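You operate a simulated robot arm through the tools that you are given. There is no shell and no other tool. Be economical: measure what you need, move in short steps, check, and stop when the job is done.

Carry out the task below with a simulated robot arm. There is one attempt and no reset: what you move stays moved.

JOB
Put things in order on the long worktop. At the end: the yellow sauce bottle (marked "MUSTARD") from the long worktop stands where the cream paper pad stood; the cream paper pad stands on top of the purple book; the brown felt block stands on top of the teal wiper; the green tablet cage from the long worktop stands where the yellow sauce bottle stood; whatever was shut is shut again. Leave all else as you found it, and nothing knocked over.

It is judged by the outcome, as a careful person would: the job done as asked, and still so three seconds after it is handed in. It fails if anything else is knocked over, pushed out of place, dropped, spilled or broken.

ROBOT AND FRAMES
A 7-joint arm with a two-finger parallel gripper, fixed in place. Base frame: the origin is at the foot of the arm, x ahead of it, y to its left, z up; the work surface is at about z = 910. Readings come in mm, rad, newtons and seconds.
With the tool pointing down near the work surface it reaches from about 240 to 680 mm from the base axis. Its first joint turns from -1.152 to 1.152 rad. Payload 2.4 kg.
The TCP is the grasp point between the finger pads, 30 mm short of the fingertips. In the tool frame z runs along the fingers and y along their closing line. The gripper opens to 94 mm. The fingers are 28 mm wide and 10 mm thick; the gripper's body (50 by 96 mm) begins 55 mm behind the TCP.
Orientation is that of the tool frame in the base frame, as [roll, pitch, yaw] about the fixed x, y, z axes, in that order (R = Rz(yaw) Ry(pitch) Rx(roll)). With the fingers straight down and closing along the base's y, the tool's x points along the base's -x, its y along +y and its z along -z.

CONTROLS
- The arm moves only by the tool play_rows. Its argument "targets" is a list of rows, each an object of numbers (a shift or turn left out is 0, a gripper value left out holds the last): "rx", "ry", "rz": the turn, a rotation vector about the base's x, y, z in rad; "dx", "dy", "dz": the shift along the base's x, y, z in m; "claw": the finger opening in m, from 0 to 0.094. In form: [{"rx": .., "ry": .., "rz": .., "dx": .., "dy": .., "dz": .., "claw": ..}, ...]. A call has 1 to 12 rows; each row is the pose to reach, as a shift and turn from the pose commanded when the call began. Each row takes 0.2 s and may step no farther than 50 mm and 0.15 rad from the row before; otherwise, or with a gripper value out of range, the whole call is refused. A pose out of reach is approached as far as the arm can. The call stops where the force on the tool passes 40 N (or 10 N more than at its start, if that is more) or the arm is blocked; 0.2 s more then pass. The fingers move at their own pace (about 153 mm/s each) and stop on an object; they squeeze with about 30 N. The grip force told is the motor's: it shows also when the fingers shut on nothing. Time passes only in rows, and 0.2 s behind the last, so rows that repeat a pose let the fingers close. The reply holds the time, the measured pose of the TCP, the force on the tool along the base axes, the opening and the grip force, in the units named above and with some noise, with the torque about the TCP (base axes, N m) and any sound that the robot's microphone picked up.
- Cameras (640 x 400 px; columns grow to the right, rows downward): "scene" is fixed at [49.2, 490.2, 1443.1]; the picture's right is [-0.60, -0.80, 0.00], its down [-0.42, 0.32, -0.85] and it looks along [0.68, -0.51, -0.53] (base axes); focal length 342 px, centre (320, 200). "wrist" rides on the gripper at [76, 14, -102] in the tool frame; the picture's right is [-0.18, 0.98, 0.00], its down [-0.75, -0.14, -0.64] and it looks along [-0.63, -0.12, 0.77] (tool axes); focal length 243 px, centre (320, 200).
- grab_frame(camera): a new picture of that camera. The clock stands still meanwhile.
- pixel_to_xyz(camera, pixels): there is no depth. For up to 12 entries [column, row, z] of the newest picture of that camera ("zoom" is the newest enlarged one), the place [x, y] in the base frame at which the ray of that pixel passes the height z, good to about 2 mm, but the place of the scene camera against the robot may be out by one fixed shift of up to 12 mm in any direction. The clock stands still meanwhile.
- enlarge(camera, box): a new picture of the part [left, top, right, bottom] of that camera's present view, enlarged. The clock stands still meanwhile.
- hand_in(): hands the job in; it is judged then, once.

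Keep the steps short. Do not move on a guess: measure, check each grasp and each placing, and mend mistakes. In all there are 80 turns and 46 pictures (those below and enlarged ones count). Leave the gripper open and the arm clear of the work at the hand-in unless told otherwise, and finish with a single line.

The tools are called as a command line: name --argument value ..., lists and objects as JSON in quotes. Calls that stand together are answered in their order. play_rows: Moves the arm, as the interface text tells. Its arguments: {"type":"object","properties":{"targets":{"type":"array","items":{"type":"object","properties":{"rx":{"type":"number"},"ry":{"type":"number"},"rz":{"type":"number"},"dx":{"type":"number"},"dy":{"type":"number"},"dz":{"type":"number"},"claw":{"type":"number"}}}}},"required":["targets"]} The other tools are called the same way: grab_frame (camera) takes a picture; pixel_to_xyz (camera, pixels) gives the place at which the rays of pixels pass given heights; enlarge (camera, box) takes an enlarged picture of a part of a camera's view; hand_in () hands the job in.

At the start:

```text
clock: 0.0
tool_pos: [435.4, -75.4, 1171.7]
orientation: [-3.141, 0.0, -3.141]
contact_force: [0.9, -0.9, -0.2]
torque: [0.01, 0.01, -0.02]
gripper_width: 94.0
gripper_force: 0.0
```

scene: 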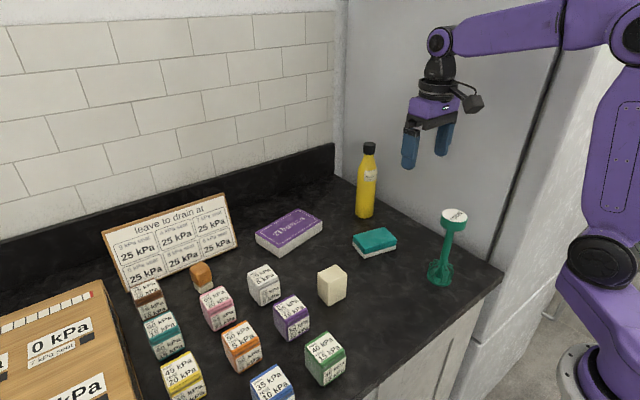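
wrist: 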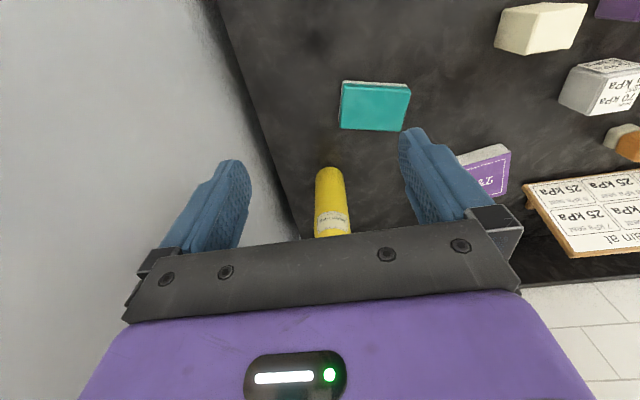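

I see the bottle, a green object, the teal wiper, the purple book, a cream block, a brown block and a sign. I'll enlarge the scene to read details.

enlarge --camera "scene" --box '[240, 130, 500, 300]'

enlarge --camera "scene" --box '[90, 180, 370, 400]'

enlarge --camera "scene" --box '[0, 260, 140, 400]'

```text
2.35 times, centred on (370, 215) of scene
```

zoom: 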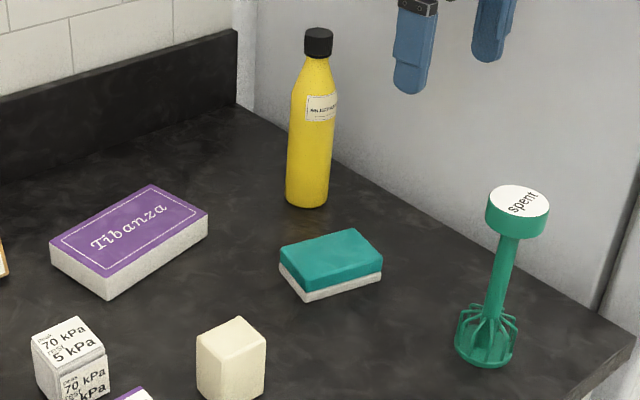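

```text
1.82 times, centred on (230, 290) of scene
```

zoom: 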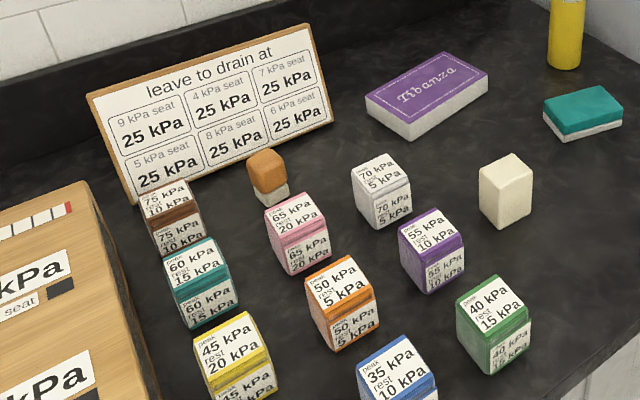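

```text
2.86 times, centred on (70, 330) of scene
```

zoom: 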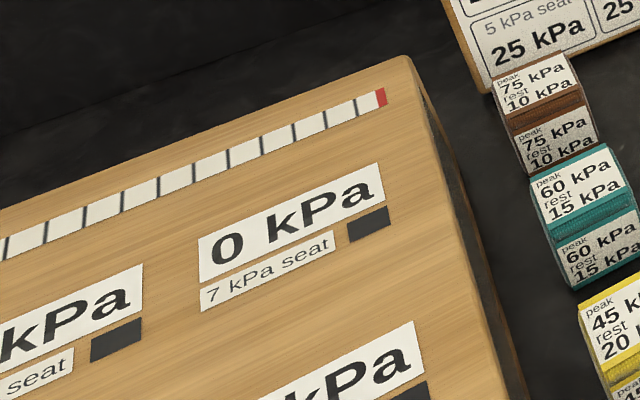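

Next I'll convert pixels to places: the bottle base (364,212), cage base (439,280), cream block top corners, wiper top corners, book top corners, felt block and the sign edge.

pixel_to_xyz --camera "scene" --pixels '[[364, 213, 910], [438, 278, 910], [331, 305, 910], [318, 272, 960], [336, 264, 960], [347, 272, 960], [330, 281, 960], [354, 236, 935], [381, 227, 935], [396, 236, 935], [368, 248, 935]]'

pixel_to_xyz --camera "scene" --pixels '[[255, 233, 935], [301, 208, 935], [322, 221, 935], [282, 247, 935], [285, 258, 910], [192, 268, 950], [202, 262, 950], [212, 270, 950], [202, 280, 950], [205, 293, 910], [369, 149, 1090], [454, 216, 1050]]'

pixel_to_xyz --camera "wrist" --pixels '[[342, 85, 910], [410, 88, 910], [341, 125, 935], [402, 131, 935], [412, 93, 935], [328, 168, 1090], [499, 8, 960], [589, 5, 960], [495, 50, 910], [575, 55, 910]]'

```text
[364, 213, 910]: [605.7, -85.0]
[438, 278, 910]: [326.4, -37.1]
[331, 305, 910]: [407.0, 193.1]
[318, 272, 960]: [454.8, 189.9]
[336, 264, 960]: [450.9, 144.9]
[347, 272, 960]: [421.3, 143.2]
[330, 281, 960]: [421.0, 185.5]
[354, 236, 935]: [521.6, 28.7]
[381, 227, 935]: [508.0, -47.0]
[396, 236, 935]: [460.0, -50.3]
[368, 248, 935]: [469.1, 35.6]
```

```text
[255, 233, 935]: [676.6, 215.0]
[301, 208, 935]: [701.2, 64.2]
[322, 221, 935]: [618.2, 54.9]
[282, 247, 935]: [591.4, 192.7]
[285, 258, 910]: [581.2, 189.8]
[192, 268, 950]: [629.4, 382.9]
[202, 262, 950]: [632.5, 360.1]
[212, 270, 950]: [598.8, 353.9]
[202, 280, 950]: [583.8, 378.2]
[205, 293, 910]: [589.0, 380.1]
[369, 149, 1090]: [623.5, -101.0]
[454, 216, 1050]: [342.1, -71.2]
```

```text
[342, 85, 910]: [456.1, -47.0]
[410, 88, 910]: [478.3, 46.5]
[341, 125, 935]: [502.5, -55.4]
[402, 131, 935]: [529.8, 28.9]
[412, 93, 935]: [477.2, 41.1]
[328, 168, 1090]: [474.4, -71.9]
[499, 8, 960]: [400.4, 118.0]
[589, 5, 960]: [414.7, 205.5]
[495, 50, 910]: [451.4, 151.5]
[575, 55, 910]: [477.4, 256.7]
```

The pad is near (437,166). I'll move the wrist camera over that area, staying high, then take pictures.

play_rows --targets '[{"dy": 0.048}, {"dy": 0.096, "dx": -0.01}, {"dy": 0.144, "dx": -0.03}, {"dy": 0.19, "dx": -0.05}, {"dy": 0.235, "dx": -0.065}, {"dy": 0.235, "dx": -0.065, "dz": -0.04}, {"dy": 0.235, "dx": -0.065, "dz": -0.08}, {"dy": 0.235, "dx": -0.065, "dz": -0.08}]'

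grab_frame --camera "wrist"

grab_frame --camera "scene"

```text
refused: row 3 steps farther than a row can; nothing moved
```

```text
40 pictures are left
```

wrist: 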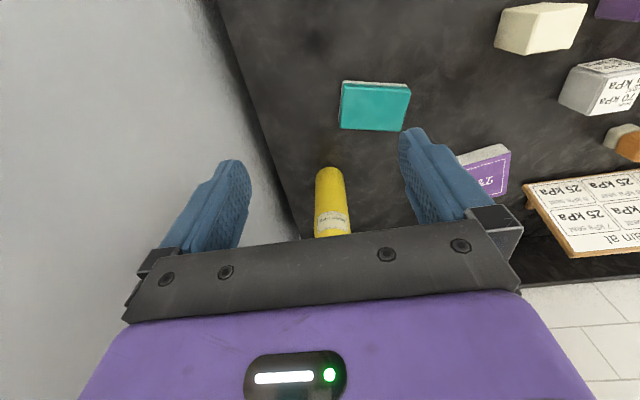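

```text
39 pictures are left
```

scene: 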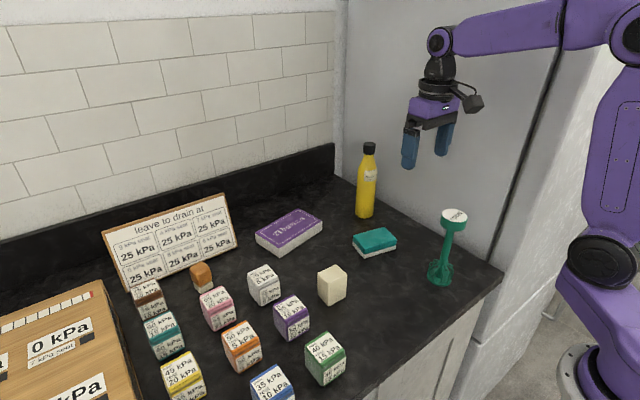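

The step was refused and nothing moved. I'll repeat it with smaller steps.

play_rows --targets '[{"dy": 0.045}, {"dy": 0.09, "dx": -0.01}, {"dy": 0.135, "dx": -0.03}, {"dy": 0.18, "dx": -0.045}, {"dy": 0.225, "dx": -0.06}, {"dy": 0.235, "dx": -0.065, "dz": -0.04}, {"dy": 0.235, "dx": -0.065, "dz": -0.08}, {"dy": 0.235, "dx": -0.065, "dz": -0.08}]'

grab_frame --camera "wrist"

```text
clock: 1.8
tool_pos: [370.1, 159.7, 1090.6]
orientation: [3.141, -0.001, 3.142]
contact_force: [-0.4, 0.2, 0.5]
torque: [0.02, 0.04, -0.02]
gripper_width: 93.8
gripper_force: 0.0
```

```text
38 pictures are left
```

wrist: 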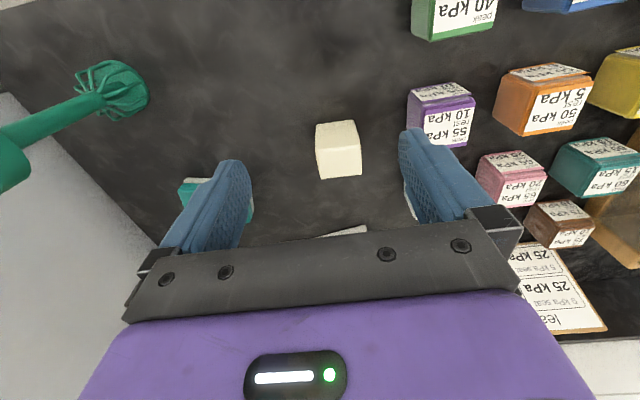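

The pad is around (338,150) in the wrist picture. I'll enlarge it.

enlarge --camera "wrist" --box '[290, 100, 386, 200]'

enlarge --camera "wrist" --box '[0, 40, 160, 200]'

```text
4.00 times, centred on (338, 150) of wrist
```

zoom: 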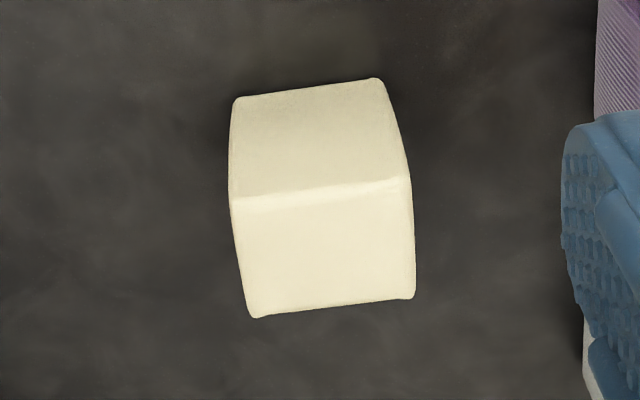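

```text
2.50 times, centred on (80, 120) of wrist
```

zoom: 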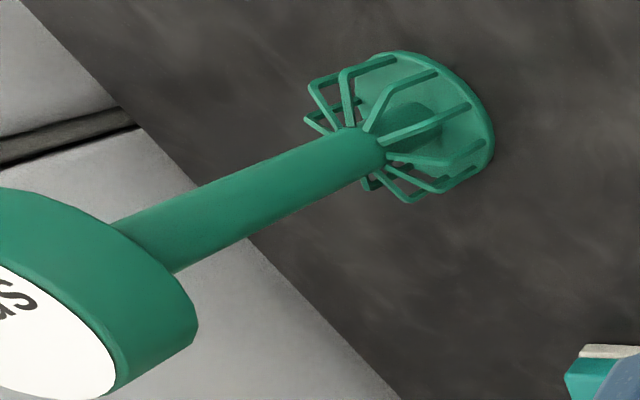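

I'll convert the pad's corners, at table height and at candidate top heights.

pixel_to_xyz --camera "wrist" --pixels '[[316.5, 124.5, 910], [352.5, 119.8, 910], [317, 150.8, 960], [360, 144.5, 960], [322.3, 179.3, 960], [361.3, 174.5, 960], [317, 150.8, 955], [360, 144.5, 955], [322.3, 179.3, 955], [361.3, 174.5, 955], [150, 102, 910], [123, 90, 910]]'

```text
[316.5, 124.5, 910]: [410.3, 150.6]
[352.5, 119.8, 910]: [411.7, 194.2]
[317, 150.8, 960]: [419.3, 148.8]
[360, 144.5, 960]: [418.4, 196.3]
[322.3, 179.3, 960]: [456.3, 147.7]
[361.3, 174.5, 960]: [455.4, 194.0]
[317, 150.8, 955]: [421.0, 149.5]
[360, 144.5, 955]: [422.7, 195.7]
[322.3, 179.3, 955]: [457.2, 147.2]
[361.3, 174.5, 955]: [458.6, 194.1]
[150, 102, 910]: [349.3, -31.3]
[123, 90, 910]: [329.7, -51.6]
```

The pad is about 45 mm (y) by 36 mm (x), centred near (430,172), with its top at about 968. I'll check the clearance to the purple 55 kPa block before going down.

pixel_to_xyz --camera "wrist" --pixels '[[407, 93, 910], [407, 93, 960], [408, 110, 960], [405, 128, 960], [317, 150.8, 968], [360, 144.5, 968], [322.3, 179.3, 968], [361.3, 174.5, 968]]'

play_rows --targets '[{"dx": 0.03, "dy": 0.006, "claw": 0.07}, {"dx": 0.06, "dy": 0.0125, "claw": 0.07}, {"dx": 0.06, "dy": 0.0125, "dz": -0.04}, {"dx": 0.06, "dy": 0.0125, "dz": -0.08}, {"dx": 0.06, "dy": 0.0125, "dz": -0.08}]'

grab_frame --camera "wrist"

```text
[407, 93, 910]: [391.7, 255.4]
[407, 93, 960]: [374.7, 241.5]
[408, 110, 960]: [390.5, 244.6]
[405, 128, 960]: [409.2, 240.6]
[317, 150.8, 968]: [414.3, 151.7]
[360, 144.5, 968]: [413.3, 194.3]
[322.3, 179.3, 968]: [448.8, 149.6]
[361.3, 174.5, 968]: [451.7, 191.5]
```

```text
clock: 3.0
tool_pos: [430.1, 172.9, 1012.7]
orientation: [3.141, 0.001, 3.141]
contact_force: [0.7, -0.6, -0.1]
torque: [0.02, -0.01, 0.0]
gripper_width: 70.1
gripper_force: 0.1
```

```text
35 pictures are left
```

wrist: 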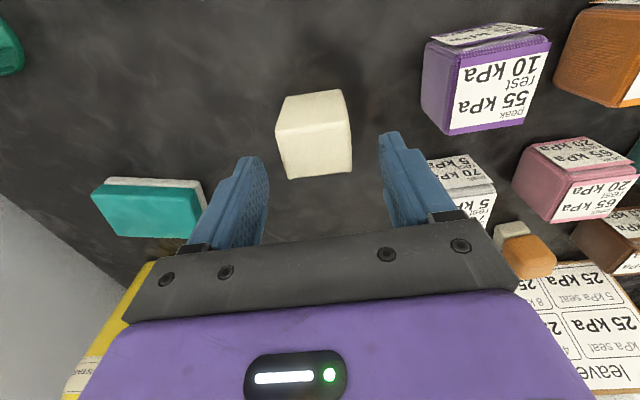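

The pad sits between the fingertips' line (its top centre is about (315,150)). I'll check its corners again, then go down.

pixel_to_xyz --camera "wrist" --pixels '[[284, 96, 910], [342, 90, 910], [277, 133, 968], [348, 123, 968], [288, 179, 968], [352, 172, 968], [277, 133, 960], [348, 123, 960], [288, 179, 960], [352, 172, 960]]'

```text
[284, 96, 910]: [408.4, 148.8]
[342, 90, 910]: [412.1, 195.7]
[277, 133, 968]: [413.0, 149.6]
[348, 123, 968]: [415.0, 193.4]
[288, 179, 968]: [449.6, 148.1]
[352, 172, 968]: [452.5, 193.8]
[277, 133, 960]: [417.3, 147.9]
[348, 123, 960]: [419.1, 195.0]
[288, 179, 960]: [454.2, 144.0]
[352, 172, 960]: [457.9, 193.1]
```

The pad's centre is (431,171.5). I'll go down to TCP z=950 and close.

play_rows --targets '[{"dx": 0.001, "dy": -0.0015, "dz": -0.03}, {"dx": 0.001, "dy": -0.0015, "dz": -0.062}, {"dx": 0.001, "dy": -0.0015, "dz": -0.062}, {"dx": 0.001, "dy": -0.0015, "dz": -0.062, "claw": 0.03}, {"dx": 0.001, "dy": -0.0015, "dz": -0.062, "claw": 0.03}, {"dx": 0.001, "dy": -0.0015, "dz": -0.062, "claw": 0.03}]'

```text
clock: 4.4
tool_pos: [429.9, 171.8, 949.2]
orientation: [3.142, 0.0, -3.141]
contact_force: [-0.6, 0.8, 0.4]
torque: [0.01, 0.05, -0.02]
gripper_width: 53.8
gripper_force: 29.8
```

The grip stopped at 53.8 mm, wider than expected, so I'll take a picture.

grab_frame --camera "wrist"

enlarge --camera "scene" --box '[260, 180, 420, 320]'

```text
34 pictures are left
```

wrist: 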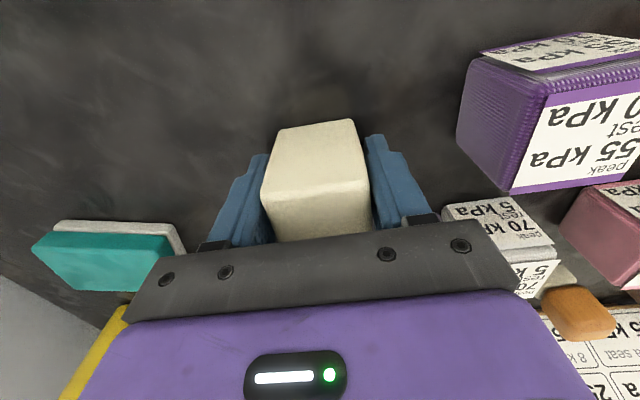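

```text
2.86 times, centred on (340, 250) of scene
```

zoom: 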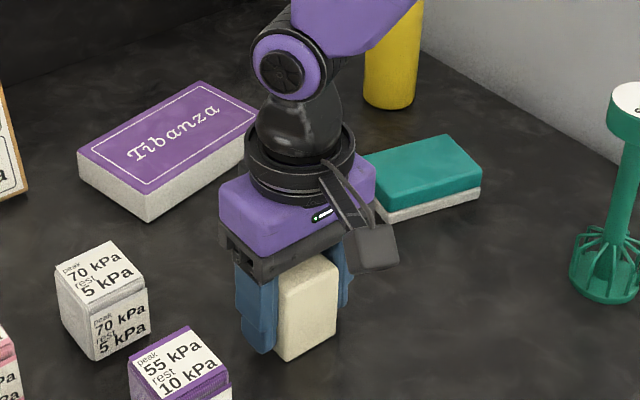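

The pad is held between both fingers. I'll lift it 30 mm as a test.

play_rows --targets '[{"dz": 0.01}, {"dz": 0.03}, {"dz": 0.03}]'

grab_frame --camera "wrist"

```text
clock: 5.2
tool_pos: [432.0, 171.2, 980.0]
orientation: [3.141, 0.0, -3.14]
contact_force: [-0.5, -0.2, -0.8]
torque: [-0.02, -0.02, 0.0]
gripper_width: 53.4
gripper_force: 29.8
```

```text
32 pictures are left
```

wrist: 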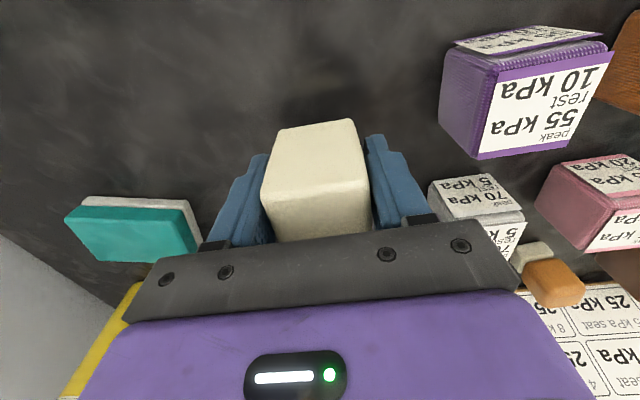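

The pad is held and light. I'll raise it and move ahead to view the book with the wrist camera.

play_rows --targets '[{"dz": 0.045}, {"dz": 0.09}, {"dz": 0.11, "dx": 0.03, "dy": -0.01}, {"dz": 0.11, "dx": 0.06, "dy": -0.025}, {"dz": 0.11, "dx": 0.09, "dy": -0.035}, {"dz": 0.11, "dx": 0.09, "dy": -0.035}]'

grab_frame --camera "wrist"

enlarge --camera "scene" --box '[230, 180, 350, 280]'

```text
clock: 6.6
tool_pos: [521.6, 136.3, 1089.3]
orientation: [3.14, -0.002, 3.141]
contact_force: [0.2, 0.0, -1.2]
torque: [0.01, -0.01, -0.01]
gripper_width: 53.7
gripper_force: 30.3
```

```text
31 pictures are left
```

wrist: 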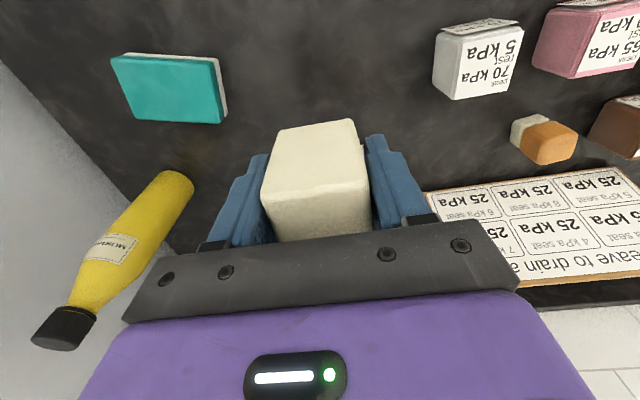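

```text
4.00 times, centred on (290, 230) of scene
```

zoom: 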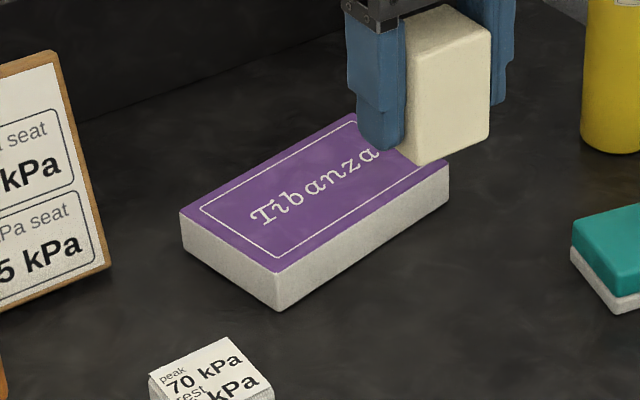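

The gripper hides the book in the wrist view. I'll measure the book's corners in the enlarged scene picture, which reads about 5 mm short in x.

pixel_to_xyz --camera "zoom" --pixels '[[280, 311, 910], [449, 204, 910], [184, 248, 910], [180, 211, 937], [352, 112, 937], [449, 162, 937], [277, 273, 937], [180, 211, 942], [352, 112, 942], [449, 162, 942], [277, 273, 942]]'

```text
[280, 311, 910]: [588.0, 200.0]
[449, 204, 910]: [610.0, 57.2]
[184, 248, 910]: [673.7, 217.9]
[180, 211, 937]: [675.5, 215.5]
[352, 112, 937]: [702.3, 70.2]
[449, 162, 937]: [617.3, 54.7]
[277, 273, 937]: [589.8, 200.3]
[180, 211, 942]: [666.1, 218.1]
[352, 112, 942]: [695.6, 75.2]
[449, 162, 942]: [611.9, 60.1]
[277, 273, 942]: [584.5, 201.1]
```

The book's top is at about 939, centred near (648,137). I'll move the pad above it and go down to TCP z=990.

play_rows --targets '[{"dx": 0.04}, {"dx": 0.08}, {"dx": 0.122}, {"dx": 0.122, "dz": -0.04}, {"dx": 0.122, "dz": -0.08}, {"dx": 0.122, "dz": -0.096}, {"dx": 0.122, "dz": -0.096}]'

enlarge --camera "scene" --box '[230, 160, 350, 260]'

```text
clock: 8.2
tool_pos: [643.8, 136.7, 993.2]
orientation: [3.141, 0.0, -3.14]
contact_force: [-0.9, -0.4, -0.7]
torque: [-0.03, 0.02, 0.04]
gripper_width: 53.4
gripper_force: 29.7
```

```text
4.00 times, centred on (290, 210) of scene
```

zoom: 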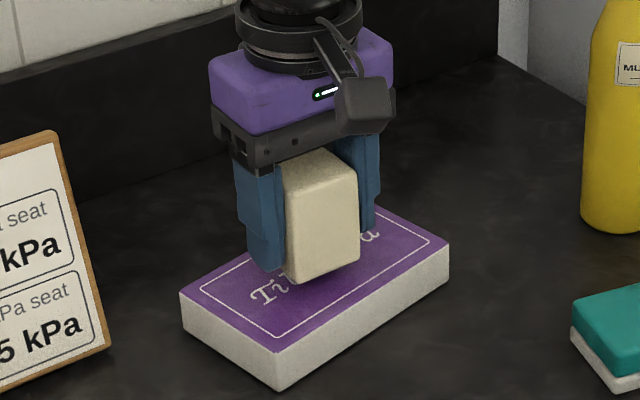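

It's above the middle of the book. I'll lower it gently.

play_rows --targets '[{"dz": -0.006}, {"dz": -0.01}, {"dz": -0.012}, {"dz": -0.012}]'

```text
clock: 9.2
tool_pos: [642.5, 136.2, 980.7]
orientation: [3.141, 0.0, 3.141]
contact_force: [-1.9, -0.1, 4.2]
torque: [-0.01, 0.05, 0.0]
gripper_width: 53.3
gripper_force: 30.4
```

It touches the book with 4 N upward force. I'll press 1 mm more, open, then rise straight up.

play_rows --targets '[{"dz": -0.001}, {"dz": -0.001, "claw": 0.058}, {"dz": -0.001, "claw": 0.075}, {"dz": -0.001, "claw": 0.09}, {"dz": 0.03}, {"dz": 0.075}, {"dz": 0.12}, {"dz": 0.15}]'

enlarge --camera "scene" --box '[230, 160, 350, 260]'

```text
clock: 11.0
tool_pos: [641.6, 135.6, 1129.5]
orientation: [-3.141, 0.0, -3.141]
contact_force: [0.0, 0.1, -0.4]
torque: [-0.04, 0.06, -0.01]
gripper_width: 90.1
gripper_force: 0.1
```

```text
4.00 times, centred on (290, 210) of scene
```

zoom: 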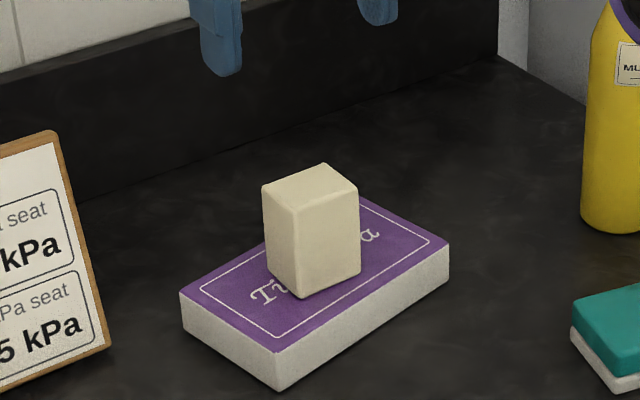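

The pad stands on the book. Next is the bottle: I'll retreat back and to the right to view it, staying high.

play_rows --targets '[{"dz": 0.03, "dx": -0.03}, {"dz": 0.04, "dx": -0.07}, {"dz": 0.04, "dx": -0.115}, {"dz": 0.04, "dx": -0.15, "dy": -0.03}, {"dz": 0.04, "dx": -0.165, "dy": -0.07}, {"dz": 0.04, "dx": -0.165, "dy": -0.115}, {"dz": 0.04, "dx": -0.165, "dy": -0.16}, {"dz": 0.04, "dx": -0.165, "dy": -0.205}, {"dz": 0.04, "dx": -0.165, "dy": -0.205}]'

grab_frame --camera "wrist"

pixel_to_xyz --camera "scene" --pixels '[[340, 178, 910], [400, 211, 910], [450, 241, 910], [500, 270, 910], [356, 213, 910], [374, 213, 910]]'

```text
clock: 13.0
tool_pos: [479.3, -70.1, 1171.5]
orientation: [-3.14, 0.001, -3.139]
contact_force: [-0.8, -0.1, 1.2]
torque: [0.0, 0.01, -0.01]
gripper_width: 90.0
gripper_force: 0.1
```

```text
27 pictures are left
```

wrist: 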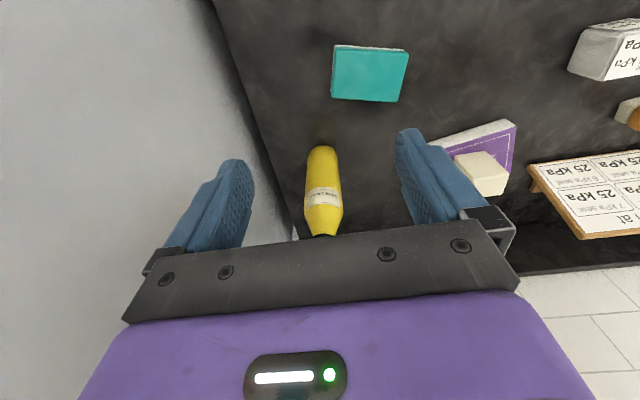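

```text
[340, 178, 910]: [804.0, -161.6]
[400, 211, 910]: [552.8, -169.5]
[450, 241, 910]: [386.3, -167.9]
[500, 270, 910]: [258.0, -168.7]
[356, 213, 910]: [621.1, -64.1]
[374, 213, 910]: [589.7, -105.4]
```

The wall is at about y=-168, so there is room. I'll measure the bottle base edges in this picture.

pixel_to_xyz --camera "wrist" --pixels '[[321, 146, 910], [306, 160, 910], [338, 158, 910], [306, 180, 960], [341, 180, 960], [303, 200, 1010], [343, 200, 1010], [322, 236, 1080]]'

enlarge --camera "wrist" --box '[270, 120, 400, 250]'

enlarge --camera "scene" --box '[310, 130, 410, 230]'

```text
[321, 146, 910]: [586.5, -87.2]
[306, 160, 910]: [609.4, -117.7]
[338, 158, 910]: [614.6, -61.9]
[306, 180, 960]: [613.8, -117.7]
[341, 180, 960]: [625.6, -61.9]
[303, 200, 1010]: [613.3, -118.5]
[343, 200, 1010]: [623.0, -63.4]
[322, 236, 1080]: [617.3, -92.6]
```

```text
3.08 times, centred on (335, 185) of wrist
```

zoom: 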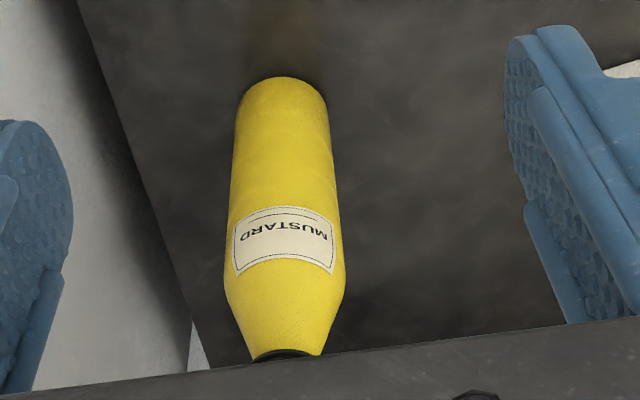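

```text
4.00 times, centred on (360, 180) of scene
```

zoom: 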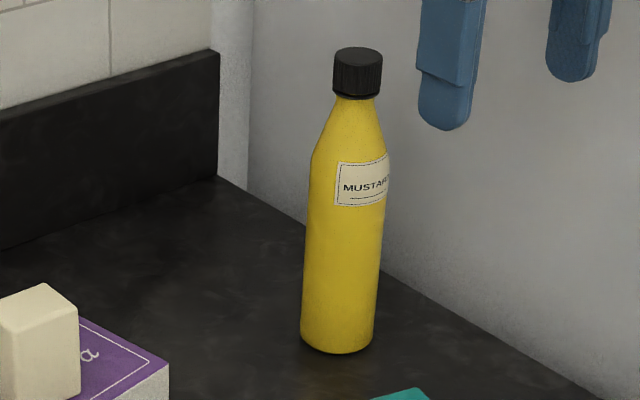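

The bottle is about 54 mm wide with its axis near (614,-90). Its body is too tall for a straight-down body grip, since the palm would hit the cap, but the cap itself can be gripped. I'll measure the cap's height and place.

pixel_to_xyz --camera "zoom" --pixels '[[338, 354, 910], [301, 335, 910], [374, 335, 910], [358, 55, 1100], [358, 55, 1105], [333, 58, 1100], [382, 58, 1100], [334, 88, 1075], [382, 88, 1075], [357, 99, 1075], [357, 99, 1070]]'

```text
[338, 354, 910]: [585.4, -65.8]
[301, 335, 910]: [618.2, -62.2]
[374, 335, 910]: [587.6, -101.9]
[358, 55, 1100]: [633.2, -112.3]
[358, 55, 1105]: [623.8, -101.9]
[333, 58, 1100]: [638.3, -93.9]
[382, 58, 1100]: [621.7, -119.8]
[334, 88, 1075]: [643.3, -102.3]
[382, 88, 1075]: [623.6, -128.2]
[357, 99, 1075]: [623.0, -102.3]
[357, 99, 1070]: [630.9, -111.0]
```

The cap spans about z 1090–1114. I'll move above it (fingertips at about 1141) at (612,-89) and check from the scene.

play_rows --targets '[{"dx": 0.04, "dy": -0.006, "claw": 0.07}, {"dx": 0.08, "dy": -0.013}, {"dx": 0.12, "dy": -0.019}, {"dx": 0.133, "dy": -0.019}, {"dx": 0.133, "dy": -0.019}]'

enlarge --camera "scene" --box '[320, 100, 420, 165]'

enlarge --camera "wrist" --box '[220, 100, 420, 240]'

```text
clock: 14.2
tool_pos: [612.8, -89.0, 1170.0]
orientation: [-3.141, 0.0, 3.141]
contact_force: [0.1, 0.6, 0.6]
torque: [0.02, 0.02, 0.03]
gripper_width: 69.9
gripper_force: 0.1
```

```text
6.15 times, centred on (370, 132) of scene
```

zoom: 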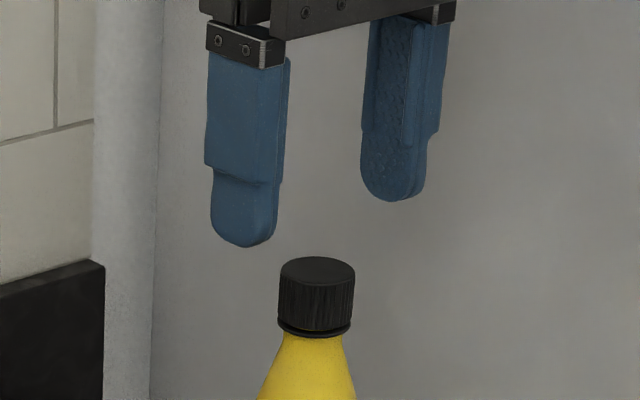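

```text
2.86 times, centred on (320, 170) of wrist
```

zoom: 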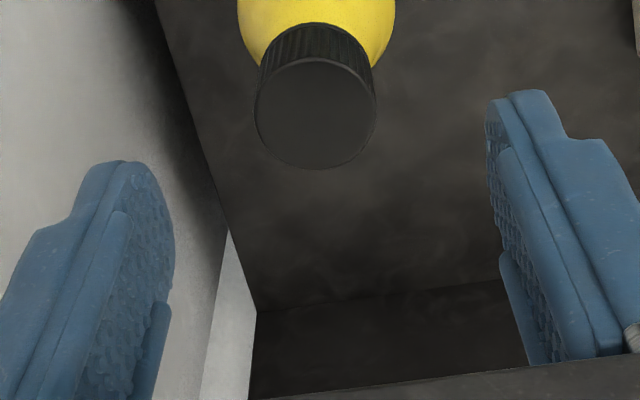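

The cap's top face is centred at (315,113) in the enlarged wrist picture. I'll measure it.

pixel_to_xyz --camera "zoom" --pixels '[[315, 113, 1105], [254, 110, 1105], [376, 108, 1105], [315, 113, 1115], [254, 110, 1115], [376, 108, 1115], [312, 168, 1110], [318, 58, 1110]]'

```text
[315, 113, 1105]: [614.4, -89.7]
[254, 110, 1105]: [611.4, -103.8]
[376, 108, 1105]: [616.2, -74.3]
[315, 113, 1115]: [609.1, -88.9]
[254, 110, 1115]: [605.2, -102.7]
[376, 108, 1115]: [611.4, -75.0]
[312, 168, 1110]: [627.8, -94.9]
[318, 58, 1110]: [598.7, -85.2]
```

The cap is centred at (612,-89), under the TCP. I'll go down to TCP z=1114 and close on the cap.

play_rows --targets '[{"dz": -0.03}, {"dz": -0.056}, {"dz": -0.056}]'

enlarge --camera "scene" --box '[320, 110, 420, 175]'

```text
clock: 15.0
tool_pos: [611.1, -87.8, 1115.4]
orientation: [3.141, 0.0, -3.141]
contact_force: [0.3, 0.1, -0.8]
torque: [0.01, -0.02, -0.02]
gripper_width: 70.0
gripper_force: 0.1
```

```text
6.15 times, centred on (370, 142) of scene
```

zoom: 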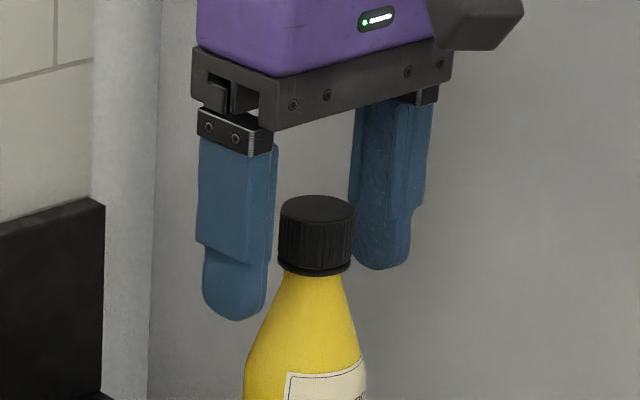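

The fingertips' midpoint (308,294) is about 12 mm below the cap's lower edge. I'll raise 9 mm so the fingers bear on the cap only, then close.

play_rows --targets '[{"dz": 0.009}, {"dz": 0.009, "claw": 0.02}, {"dz": 0.009, "claw": 0.015}, {"dz": 0.009, "claw": 0.015}]'

enlarge --camera "scene" --box '[310, 110, 430, 230]'

```text
clock: 16.0
tool_pos: [612.0, -89.0, 1124.1]
orientation: [-3.141, -0.001, -3.142]
contact_force: [0.2, 0.4, -1.0]
torque: [-0.18, -0.01, 0.01]
gripper_width: 28.9
gripper_force: 29.5
```

```text
3.33 times, centred on (370, 170) of scene
```

zoom: 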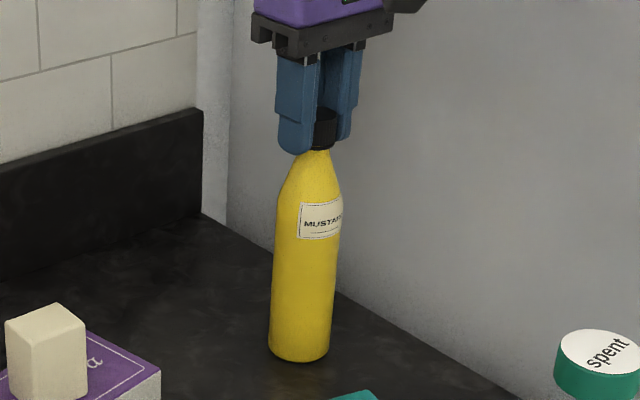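

Cap gripped at 28.9 mm. I'll lift 15 mm slowly as a test and look.

play_rows --targets '[{"dz": 0.005}, {"dz": 0.01}, {"dz": 0.015}, {"dz": 0.015}, {"dz": 0.015}]'

enlarge --camera "scene" --box '[310, 110, 430, 230]'

```text
clock: 17.2
tool_pos: [611.2, -89.3, 1139.0]
orientation: [-3.141, -0.001, 3.14]
contact_force: [0.4, 0.6, -3.3]
torque: [-0.09, 0.0, 0.05]
gripper_width: 28.6
gripper_force: 30.2
```

```text
3.33 times, centred on (370, 170) of scene
```

zoom: 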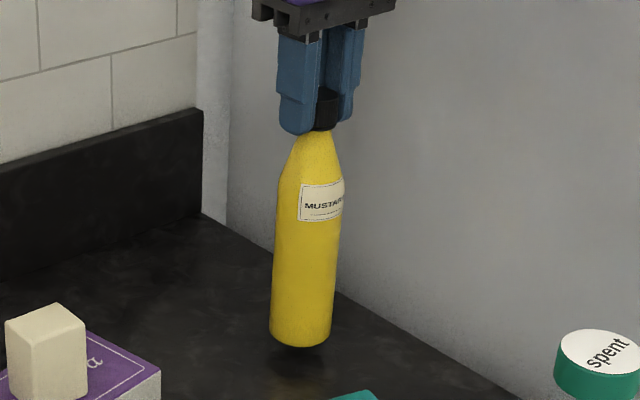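

The whole bottle came up (about 3 N). I'll raise it 60 mm more and carry it to above (431,172).

play_rows --targets '[{"dz": 0.03}, {"dz": 0.06}, {"dz": 0.06, "dx": -0.01, "dy": 0.0145}, {"dz": 0.06, "dx": -0.03, "dy": 0.0435}, {"dz": 0.06, "dx": -0.054, "dy": 0.078}, {"dz": 0.06, "dx": -0.078, "dy": 0.113}, {"dz": 0.06, "dx": -0.102, "dy": 0.148}, {"dz": 0.06, "dx": -0.126, "dy": 0.183}, {"dz": 0.06, "dx": -0.15, "dy": 0.218}, {"dz": 0.06, "dx": -0.17, "dy": 0.247}, {"dz": 0.06, "dx": -0.18, "dy": 0.261}, {"dz": 0.06, "dx": -0.18, "dy": 0.261}]'

grab_frame --camera "scene"

```text
clock: 19.8
tool_pos: [431.0, 173.6, 1197.4]
orientation: [3.141, 0.001, 3.141]
contact_force: [-0.2, -0.1, -3.6]
torque: [-0.02, -0.01, 0.01]
gripper_width: 28.8
gripper_force: 30.0
```

```text
19 pictures are left
```

scene: 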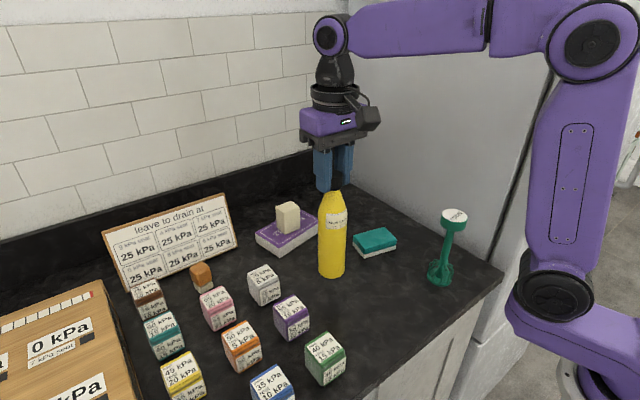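

The bottle hangs upright over the spot. I'll lower it 68 mm, then check.

play_rows --targets '[{"dz": -0.025}, {"dz": -0.05}, {"dz": -0.065}, {"dz": -0.069}, {"dz": -0.069}]'

play_rows --targets '[{"dz": -0.002}, {"dz": -0.004}, {"dz": -0.005}, {"dz": -0.005}]'

```text
clock: 21.0
tool_pos: [432.1, 172.3, 1129.9]
orientation: [-3.141, 0.0, -3.141]
contact_force: [-0.2, -0.1, -2.3]
torque: [-0.01, 0.02, 0.0]
gripper_width: 28.4
gripper_force: 30.1
```

```text
clock: 22.0
tool_pos: [430.9, 173.4, 1124.6]
orientation: [-3.141, 0.0, -3.141]
contact_force: [-0.6, -0.1, -3.2]
torque: [0.0, -0.02, 0.0]
gripper_width: 29.0
gripper_force: 30.0
```

Still hanging (-3.2 N). I'll lower it in 1 mm steps.

play_rows --targets '[{"dz": -0.001}, {"dz": -0.001}]'

play_rows --targets '[{"dz": -0.001}, {"dz": -0.001}]'

```text
clock: 22.6
tool_pos: [431.5, 172.9, 1124.1]
orientation: [-3.141, 0.001, -3.142]
contact_force: [-0.2, -0.4, -3.5]
torque: [-0.03, -0.01, -0.01]
gripper_width: 28.8
gripper_force: 30.4
```

```text
clock: 23.2
tool_pos: [429.7, 173.1, 1125.4]
orientation: [-3.141, 0.002, -3.141]
contact_force: [-2.3, -0.8, 10.4]
torque: [-0.14, 0.57, 0.09]
gripper_width: 28.7
gripper_force: 30.2
```

Contact (10 N up): it stands on the worktop. I'll open and rise straight up.

play_rows --targets '[{"dz": 0.0005, "claw": 0.035}, {"dz": 0.0005, "claw": 0.05}, {"dz": 0.0005, "claw": 0.07}, {"dz": 0.0005, "claw": 0.07}, {"dz": 0.03}, {"dz": 0.06}, {"dz": 0.06}]'

grab_frame --camera "scene"

```text
clock: 24.8
tool_pos: [431.1, 173.4, 1184.5]
orientation: [-3.14, 0.0, -3.14]
contact_force: [-0.6, 0.2, -0.9]
torque: [0.01, -0.02, 0.02]
gripper_width: 70.1
gripper_force: 0.1
```

```text
18 pictures are left
```

scene: 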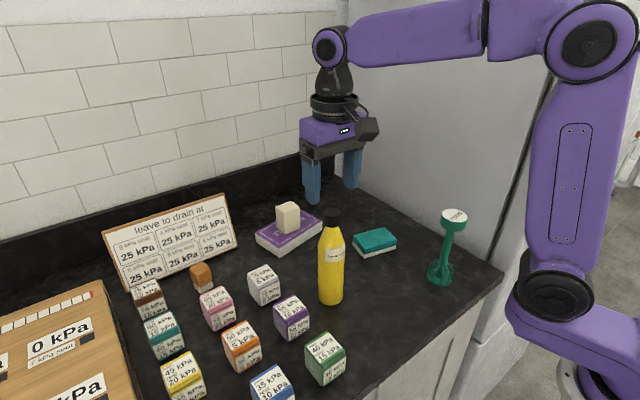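

The bottle stands. Next I'll move above the cage near (332,-45) at this height and look with the wrist camera.

play_rows --targets '[{"dx": -0.018, "dy": -0.04, "claw": 0.09}, {"dx": -0.036, "dy": -0.08}, {"dx": -0.054, "dy": -0.12}, {"dx": -0.072, "dy": -0.16}, {"dx": -0.09, "dy": -0.2}, {"dx": -0.099, "dy": -0.218}, {"dx": -0.099, "dy": -0.218}]'

grab_frame --camera "wrist"

```text
clock: 26.4
tool_pos: [332.9, -45.4, 1184.2]
orientation: [3.141, 0.0, 3.139]
contact_force: [0.9, -0.3, -0.2]
torque: [0.01, -0.03, -0.02]
gripper_width: 89.7
gripper_force: 0.0
```

```text
17 pictures are left
```

wrist: 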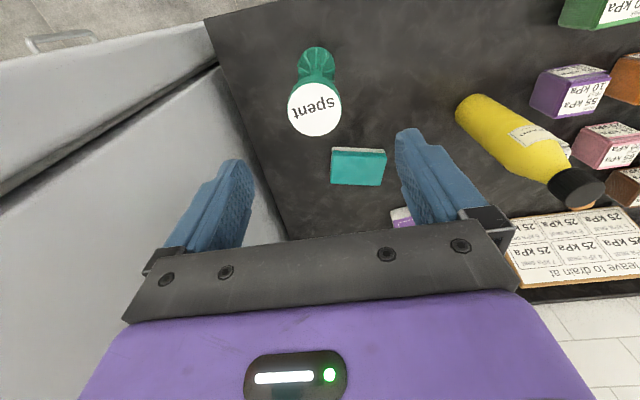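

The head is centred at about (314,110) and the base's near rim is at (317,47). I'll measure both.

pixel_to_xyz --camera "wrist" --pixels '[[314, 110, 1060], [287, 110, 1060], [342, 107, 1060], [314, 137, 1060], [314, 84, 1060], [314, 110, 1070], [314, 110, 1080], [317, 47, 910], [298, 72, 910], [337, 70, 910], [351, 182, 935], [384, 185, 935]]'

```text
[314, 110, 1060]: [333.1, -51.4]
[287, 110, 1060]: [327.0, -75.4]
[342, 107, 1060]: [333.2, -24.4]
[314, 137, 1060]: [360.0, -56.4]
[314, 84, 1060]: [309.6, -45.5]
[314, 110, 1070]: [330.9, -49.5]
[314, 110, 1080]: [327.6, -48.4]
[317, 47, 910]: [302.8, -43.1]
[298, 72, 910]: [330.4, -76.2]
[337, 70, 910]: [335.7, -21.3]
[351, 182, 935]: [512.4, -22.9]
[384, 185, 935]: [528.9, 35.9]
```

The head is 50 mm wide, centred near (331,-50), with its top at about 1068. I'll go down straddling it to TCP z=1062 and check from the scene before closing.

play_rows --targets '[{"dx": -0.002, "dy": -0.0045, "dz": -0.03}, {"dx": -0.002, "dy": -0.0045, "dz": -0.07}, {"dx": -0.002, "dy": -0.0045, "dz": -0.1}, {"dx": -0.002, "dy": -0.0045, "dz": -0.122}, {"dx": -0.002, "dy": -0.0045, "dz": -0.122}]'

enlarge --camera "scene" --box '[390, 150, 520, 290]'

```text
clock: 27.6
tool_pos: [329.7, -48.6, 1061.7]
orientation: [3.141, 0.0, 3.142]
contact_force: [0.6, 0.3, -0.4]
torque: [-0.02, 0.02, -0.01]
gripper_width: 89.9
gripper_force: 0.0
```

```text
2.86 times, centred on (455, 220) of scene
```

zoom: 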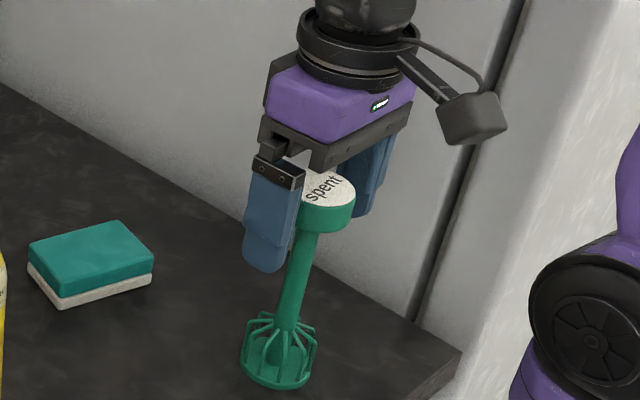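

The fingers straddle the head and their tips are below its underside. I'll close on it.

play_rows --targets '[{"claw": 0.06}, {"claw": 0.04}, {"claw": 0.04}, {"claw": 0.04}]'

play_rows --targets '[{"dz": 0.005}, {"dz": 0.015}, {"dz": 0.015}, {"dz": 0.015}]'

enlarge --camera "scene" --box '[390, 150, 520, 290]'

```text
clock: 28.6
tool_pos: [329.2, -49.2, 1061.8]
orientation: [-3.141, 0.0, -3.141]
contact_force: [-0.8, 0.2, -0.1]
torque: [-0.01, -0.01, 0.02]
gripper_width: 47.2
gripper_force: 30.2
```

```text
clock: 29.6
tool_pos: [331.0, -50.6, 1075.6]
orientation: [-3.141, 0.0, -3.14]
contact_force: [-0.7, 0.5, -1.5]
torque: [0.02, 0.02, 0.01]
gripper_width: 47.0
gripper_force: 30.5
```

```text
2.86 times, centred on (455, 220) of scene
```

zoom: 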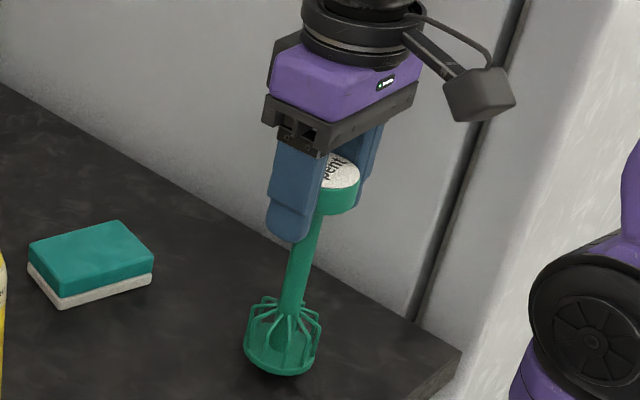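

It's lifted (about 1.5 N). I'll raise it 60 mm and carry it to above (612,-89).

play_rows --targets '[{"dz": 0.03}, {"dz": 0.06}, {"dz": 0.06, "dx": 0.025, "dy": -0.004}, {"dz": 0.06, "dx": 0.06, "dy": -0.009}, {"dz": 0.06, "dx": 0.1, "dy": -0.015}, {"dz": 0.06, "dx": 0.14, "dy": -0.02}, {"dz": 0.06, "dx": 0.18, "dy": -0.026}, {"dz": 0.06, "dx": 0.22, "dy": -0.031}, {"dz": 0.06, "dx": 0.255, "dy": -0.036}, {"dz": 0.06, "dx": 0.281, "dy": -0.039}, {"dz": 0.06, "dx": 0.281, "dy": -0.039}, {"dz": 0.06, "dx": 0.281, "dy": -0.039}]'

grab_frame --camera "scene"

```text
clock: 32.2
tool_pos: [611.2, -88.1, 1134.6]
orientation: [-3.141, 0.0, -3.14]
contact_force: [-0.4, -0.5, -2.0]
torque: [0.02, -0.01, 0.0]
gripper_width: 47.2
gripper_force: 30.1
```

```text
14 pictures are left
```

scene: 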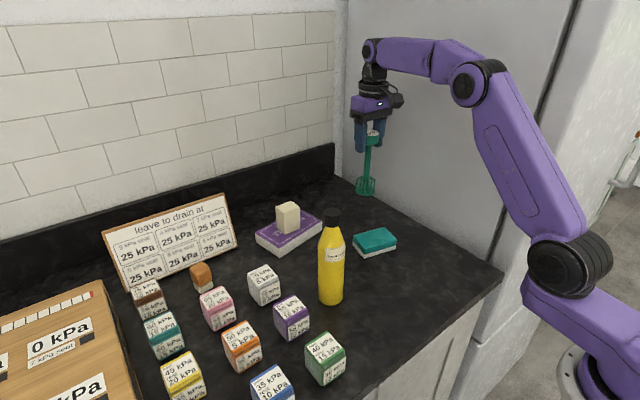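

It hangs upright over the bottle's old place. I'll lower it close to the worktop, then finely.

play_rows --targets '[{"dz": -0.025}, {"dz": -0.05}, {"dz": -0.065}, {"dz": -0.069}, {"dz": -0.069}]'

play_rows --targets '[{"dz": -0.001}, {"dz": -0.002}, {"dz": -0.002}]'

play_rows --targets '[{"dz": -0.001}, {"dz": -0.0015}, {"dz": -0.0015}]'

```text
clock: 33.4
tool_pos: [611.0, -89.0, 1065.7]
orientation: [-3.141, -0.001, -3.141]
contact_force: [1.3, -1.1, -0.5]
torque: [0.0, 0.0, 0.01]
gripper_width: 46.8
gripper_force: 30.2
```

```text
clock: 34.2
tool_pos: [609.0, -88.3, 1064.9]
orientation: [3.141, 0.001, 3.14]
contact_force: [-0.3, 0.5, -1.5]
torque: [0.0, -0.01, 0.02]
gripper_width: 47.1
gripper_force: 29.6
```

```text
clock: 35.0
tool_pos: [611.7, -88.2, 1062.6]
orientation: [3.141, -0.001, 3.141]
contact_force: [-0.1, -0.1, -1.3]
torque: [0.03, 0.0, 0.01]
gripper_width: 46.9
gripper_force: 30.4
```

No contact yet, so I'll keep going in small steps.

play_rows --targets '[{"dz": -0.001}, {"dz": -0.001}]'

play_rows --targets '[{"dz": -0.001}, {"dz": -0.001}]'

```text
clock: 35.6
tool_pos: [610.5, -88.3, 1061.7]
orientation: [-3.141, 0.001, -3.142]
contact_force: [-0.1, -0.8, -1.5]
torque: [-0.01, 0.01, 0.0]
gripper_width: 47.0
gripper_force: 29.9
```

```text
clock: 36.2
tool_pos: [610.8, -87.7, 1062.5]
orientation: [3.141, 0.0, 3.141]
contact_force: [-0.4, -0.2, 0.7]
torque: [0.05, 0.1, 0.01]
gripper_width: 47.3
gripper_force: 30.1
```

The load reading reversed (-1.5 to +0.7), so it touches. I'll press 0.5 mm more, open and rise.

play_rows --targets '[{"dz": -0.0005}, {"dz": -0.0005, "claw": 0.055}, {"dz": -0.0005, "claw": 0.07}, {"dz": -0.0005, "claw": 0.075}, {"dz": -0.0005, "claw": 0.075}, {"dz": 0.04}, {"dz": 0.08}, {"dz": 0.11}, {"dz": 0.11}]'

grab_frame --camera "scene"

```text
clock: 38.2
tool_pos: [610.8, -87.8, 1172.7]
orientation: [-3.141, 0.001, -3.141]
contact_force: [0.1, 0.8, 0.2]
torque: [0.02, 0.05, -0.01]
gripper_width: 75.3
gripper_force: 0.1
```

```text
13 pictures are left
```

scene: 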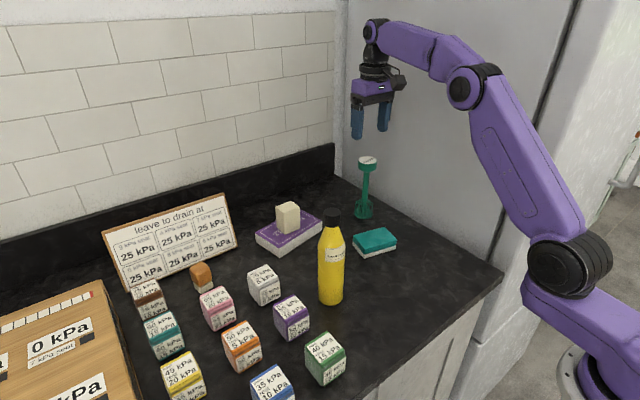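

The cage stands. Next is the felt block near (610,366). I'll move towards it high up with yaw +0.54, then look.

play_rows --targets '[{"dx": -0.01, "dy": 0.04, "rz": 0.05}, {"dx": -0.02, "dy": 0.08, "rz": 0.1}, {"dx": -0.03, "dy": 0.12, "rz": 0.15}, {"dx": -0.04, "dy": 0.16, "rz": 0.2}, {"dx": -0.05, "dy": 0.2, "rz": 0.25}, {"dx": -0.06, "dy": 0.24, "rz": 0.3}, {"dx": -0.07, "dy": 0.28, "rz": 0.36}, {"dx": -0.08, "dy": 0.32, "rz": 0.42}, {"dx": -0.09, "dy": 0.36, "rz": 0.48}, {"dx": -0.1, "dy": 0.39, "rz": 0.54}, {"dx": -0.1, "dy": 0.39, "rz": 0.54, "dz": -0.03}, {"dx": -0.1, "dy": 0.39, "rz": 0.54, "dz": -0.03}]'

grab_frame --camera "wrist"

```text
clock: 40.8
tool_pos: [512.5, 302.7, 1140.5]
orientation: [-3.142, -0.001, -2.599]
contact_force: [0.2, 1.9, 0.0]
torque: [0.02, -0.01, -0.01]
gripper_width: 75.0
gripper_force: 0.1
```

```text
12 pictures are left
```

wrist: 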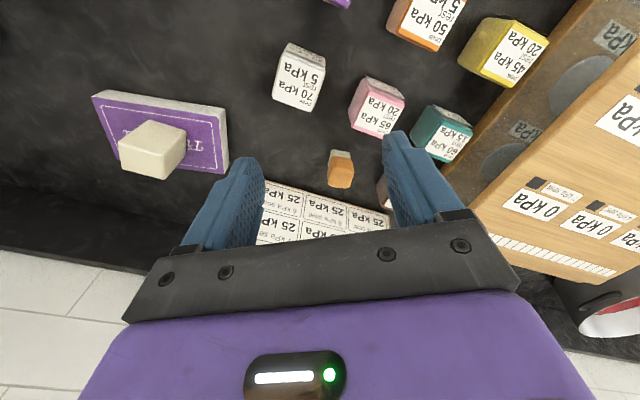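

The felt block is at (341,170), just in front of the sign. I'll enlarge it.

enlarge --camera "wrist" --box '[270, 120, 420, 220]'

```text
4.00 times, centred on (345, 170) of wrist
```

zoom: 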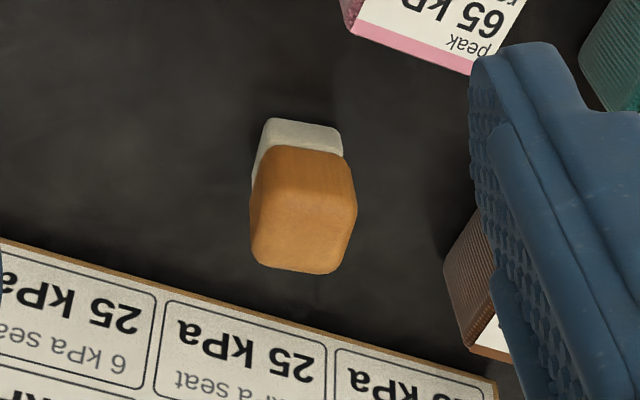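

I'll measure the block's corners, the sign's lower edge, and the brown 75 kPa block's edge.

pixel_to_xyz --camera "zoom" --pixels '[[266, 120, 910], [341, 128, 910], [251, 205, 950], [356, 205, 950], [256, 266, 950], [336, 273, 950], [251, 205, 945], [356, 205, 945], [240, 307, 912], [400, 354, 912], [444, 260, 955], [460, 350, 910]]'

```text
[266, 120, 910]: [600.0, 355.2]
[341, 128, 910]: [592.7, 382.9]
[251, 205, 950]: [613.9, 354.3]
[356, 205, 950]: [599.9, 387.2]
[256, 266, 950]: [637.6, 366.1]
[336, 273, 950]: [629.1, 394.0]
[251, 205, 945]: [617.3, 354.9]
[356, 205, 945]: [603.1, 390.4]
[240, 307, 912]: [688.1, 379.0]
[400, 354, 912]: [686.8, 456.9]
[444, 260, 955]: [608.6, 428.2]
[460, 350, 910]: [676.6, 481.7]
```

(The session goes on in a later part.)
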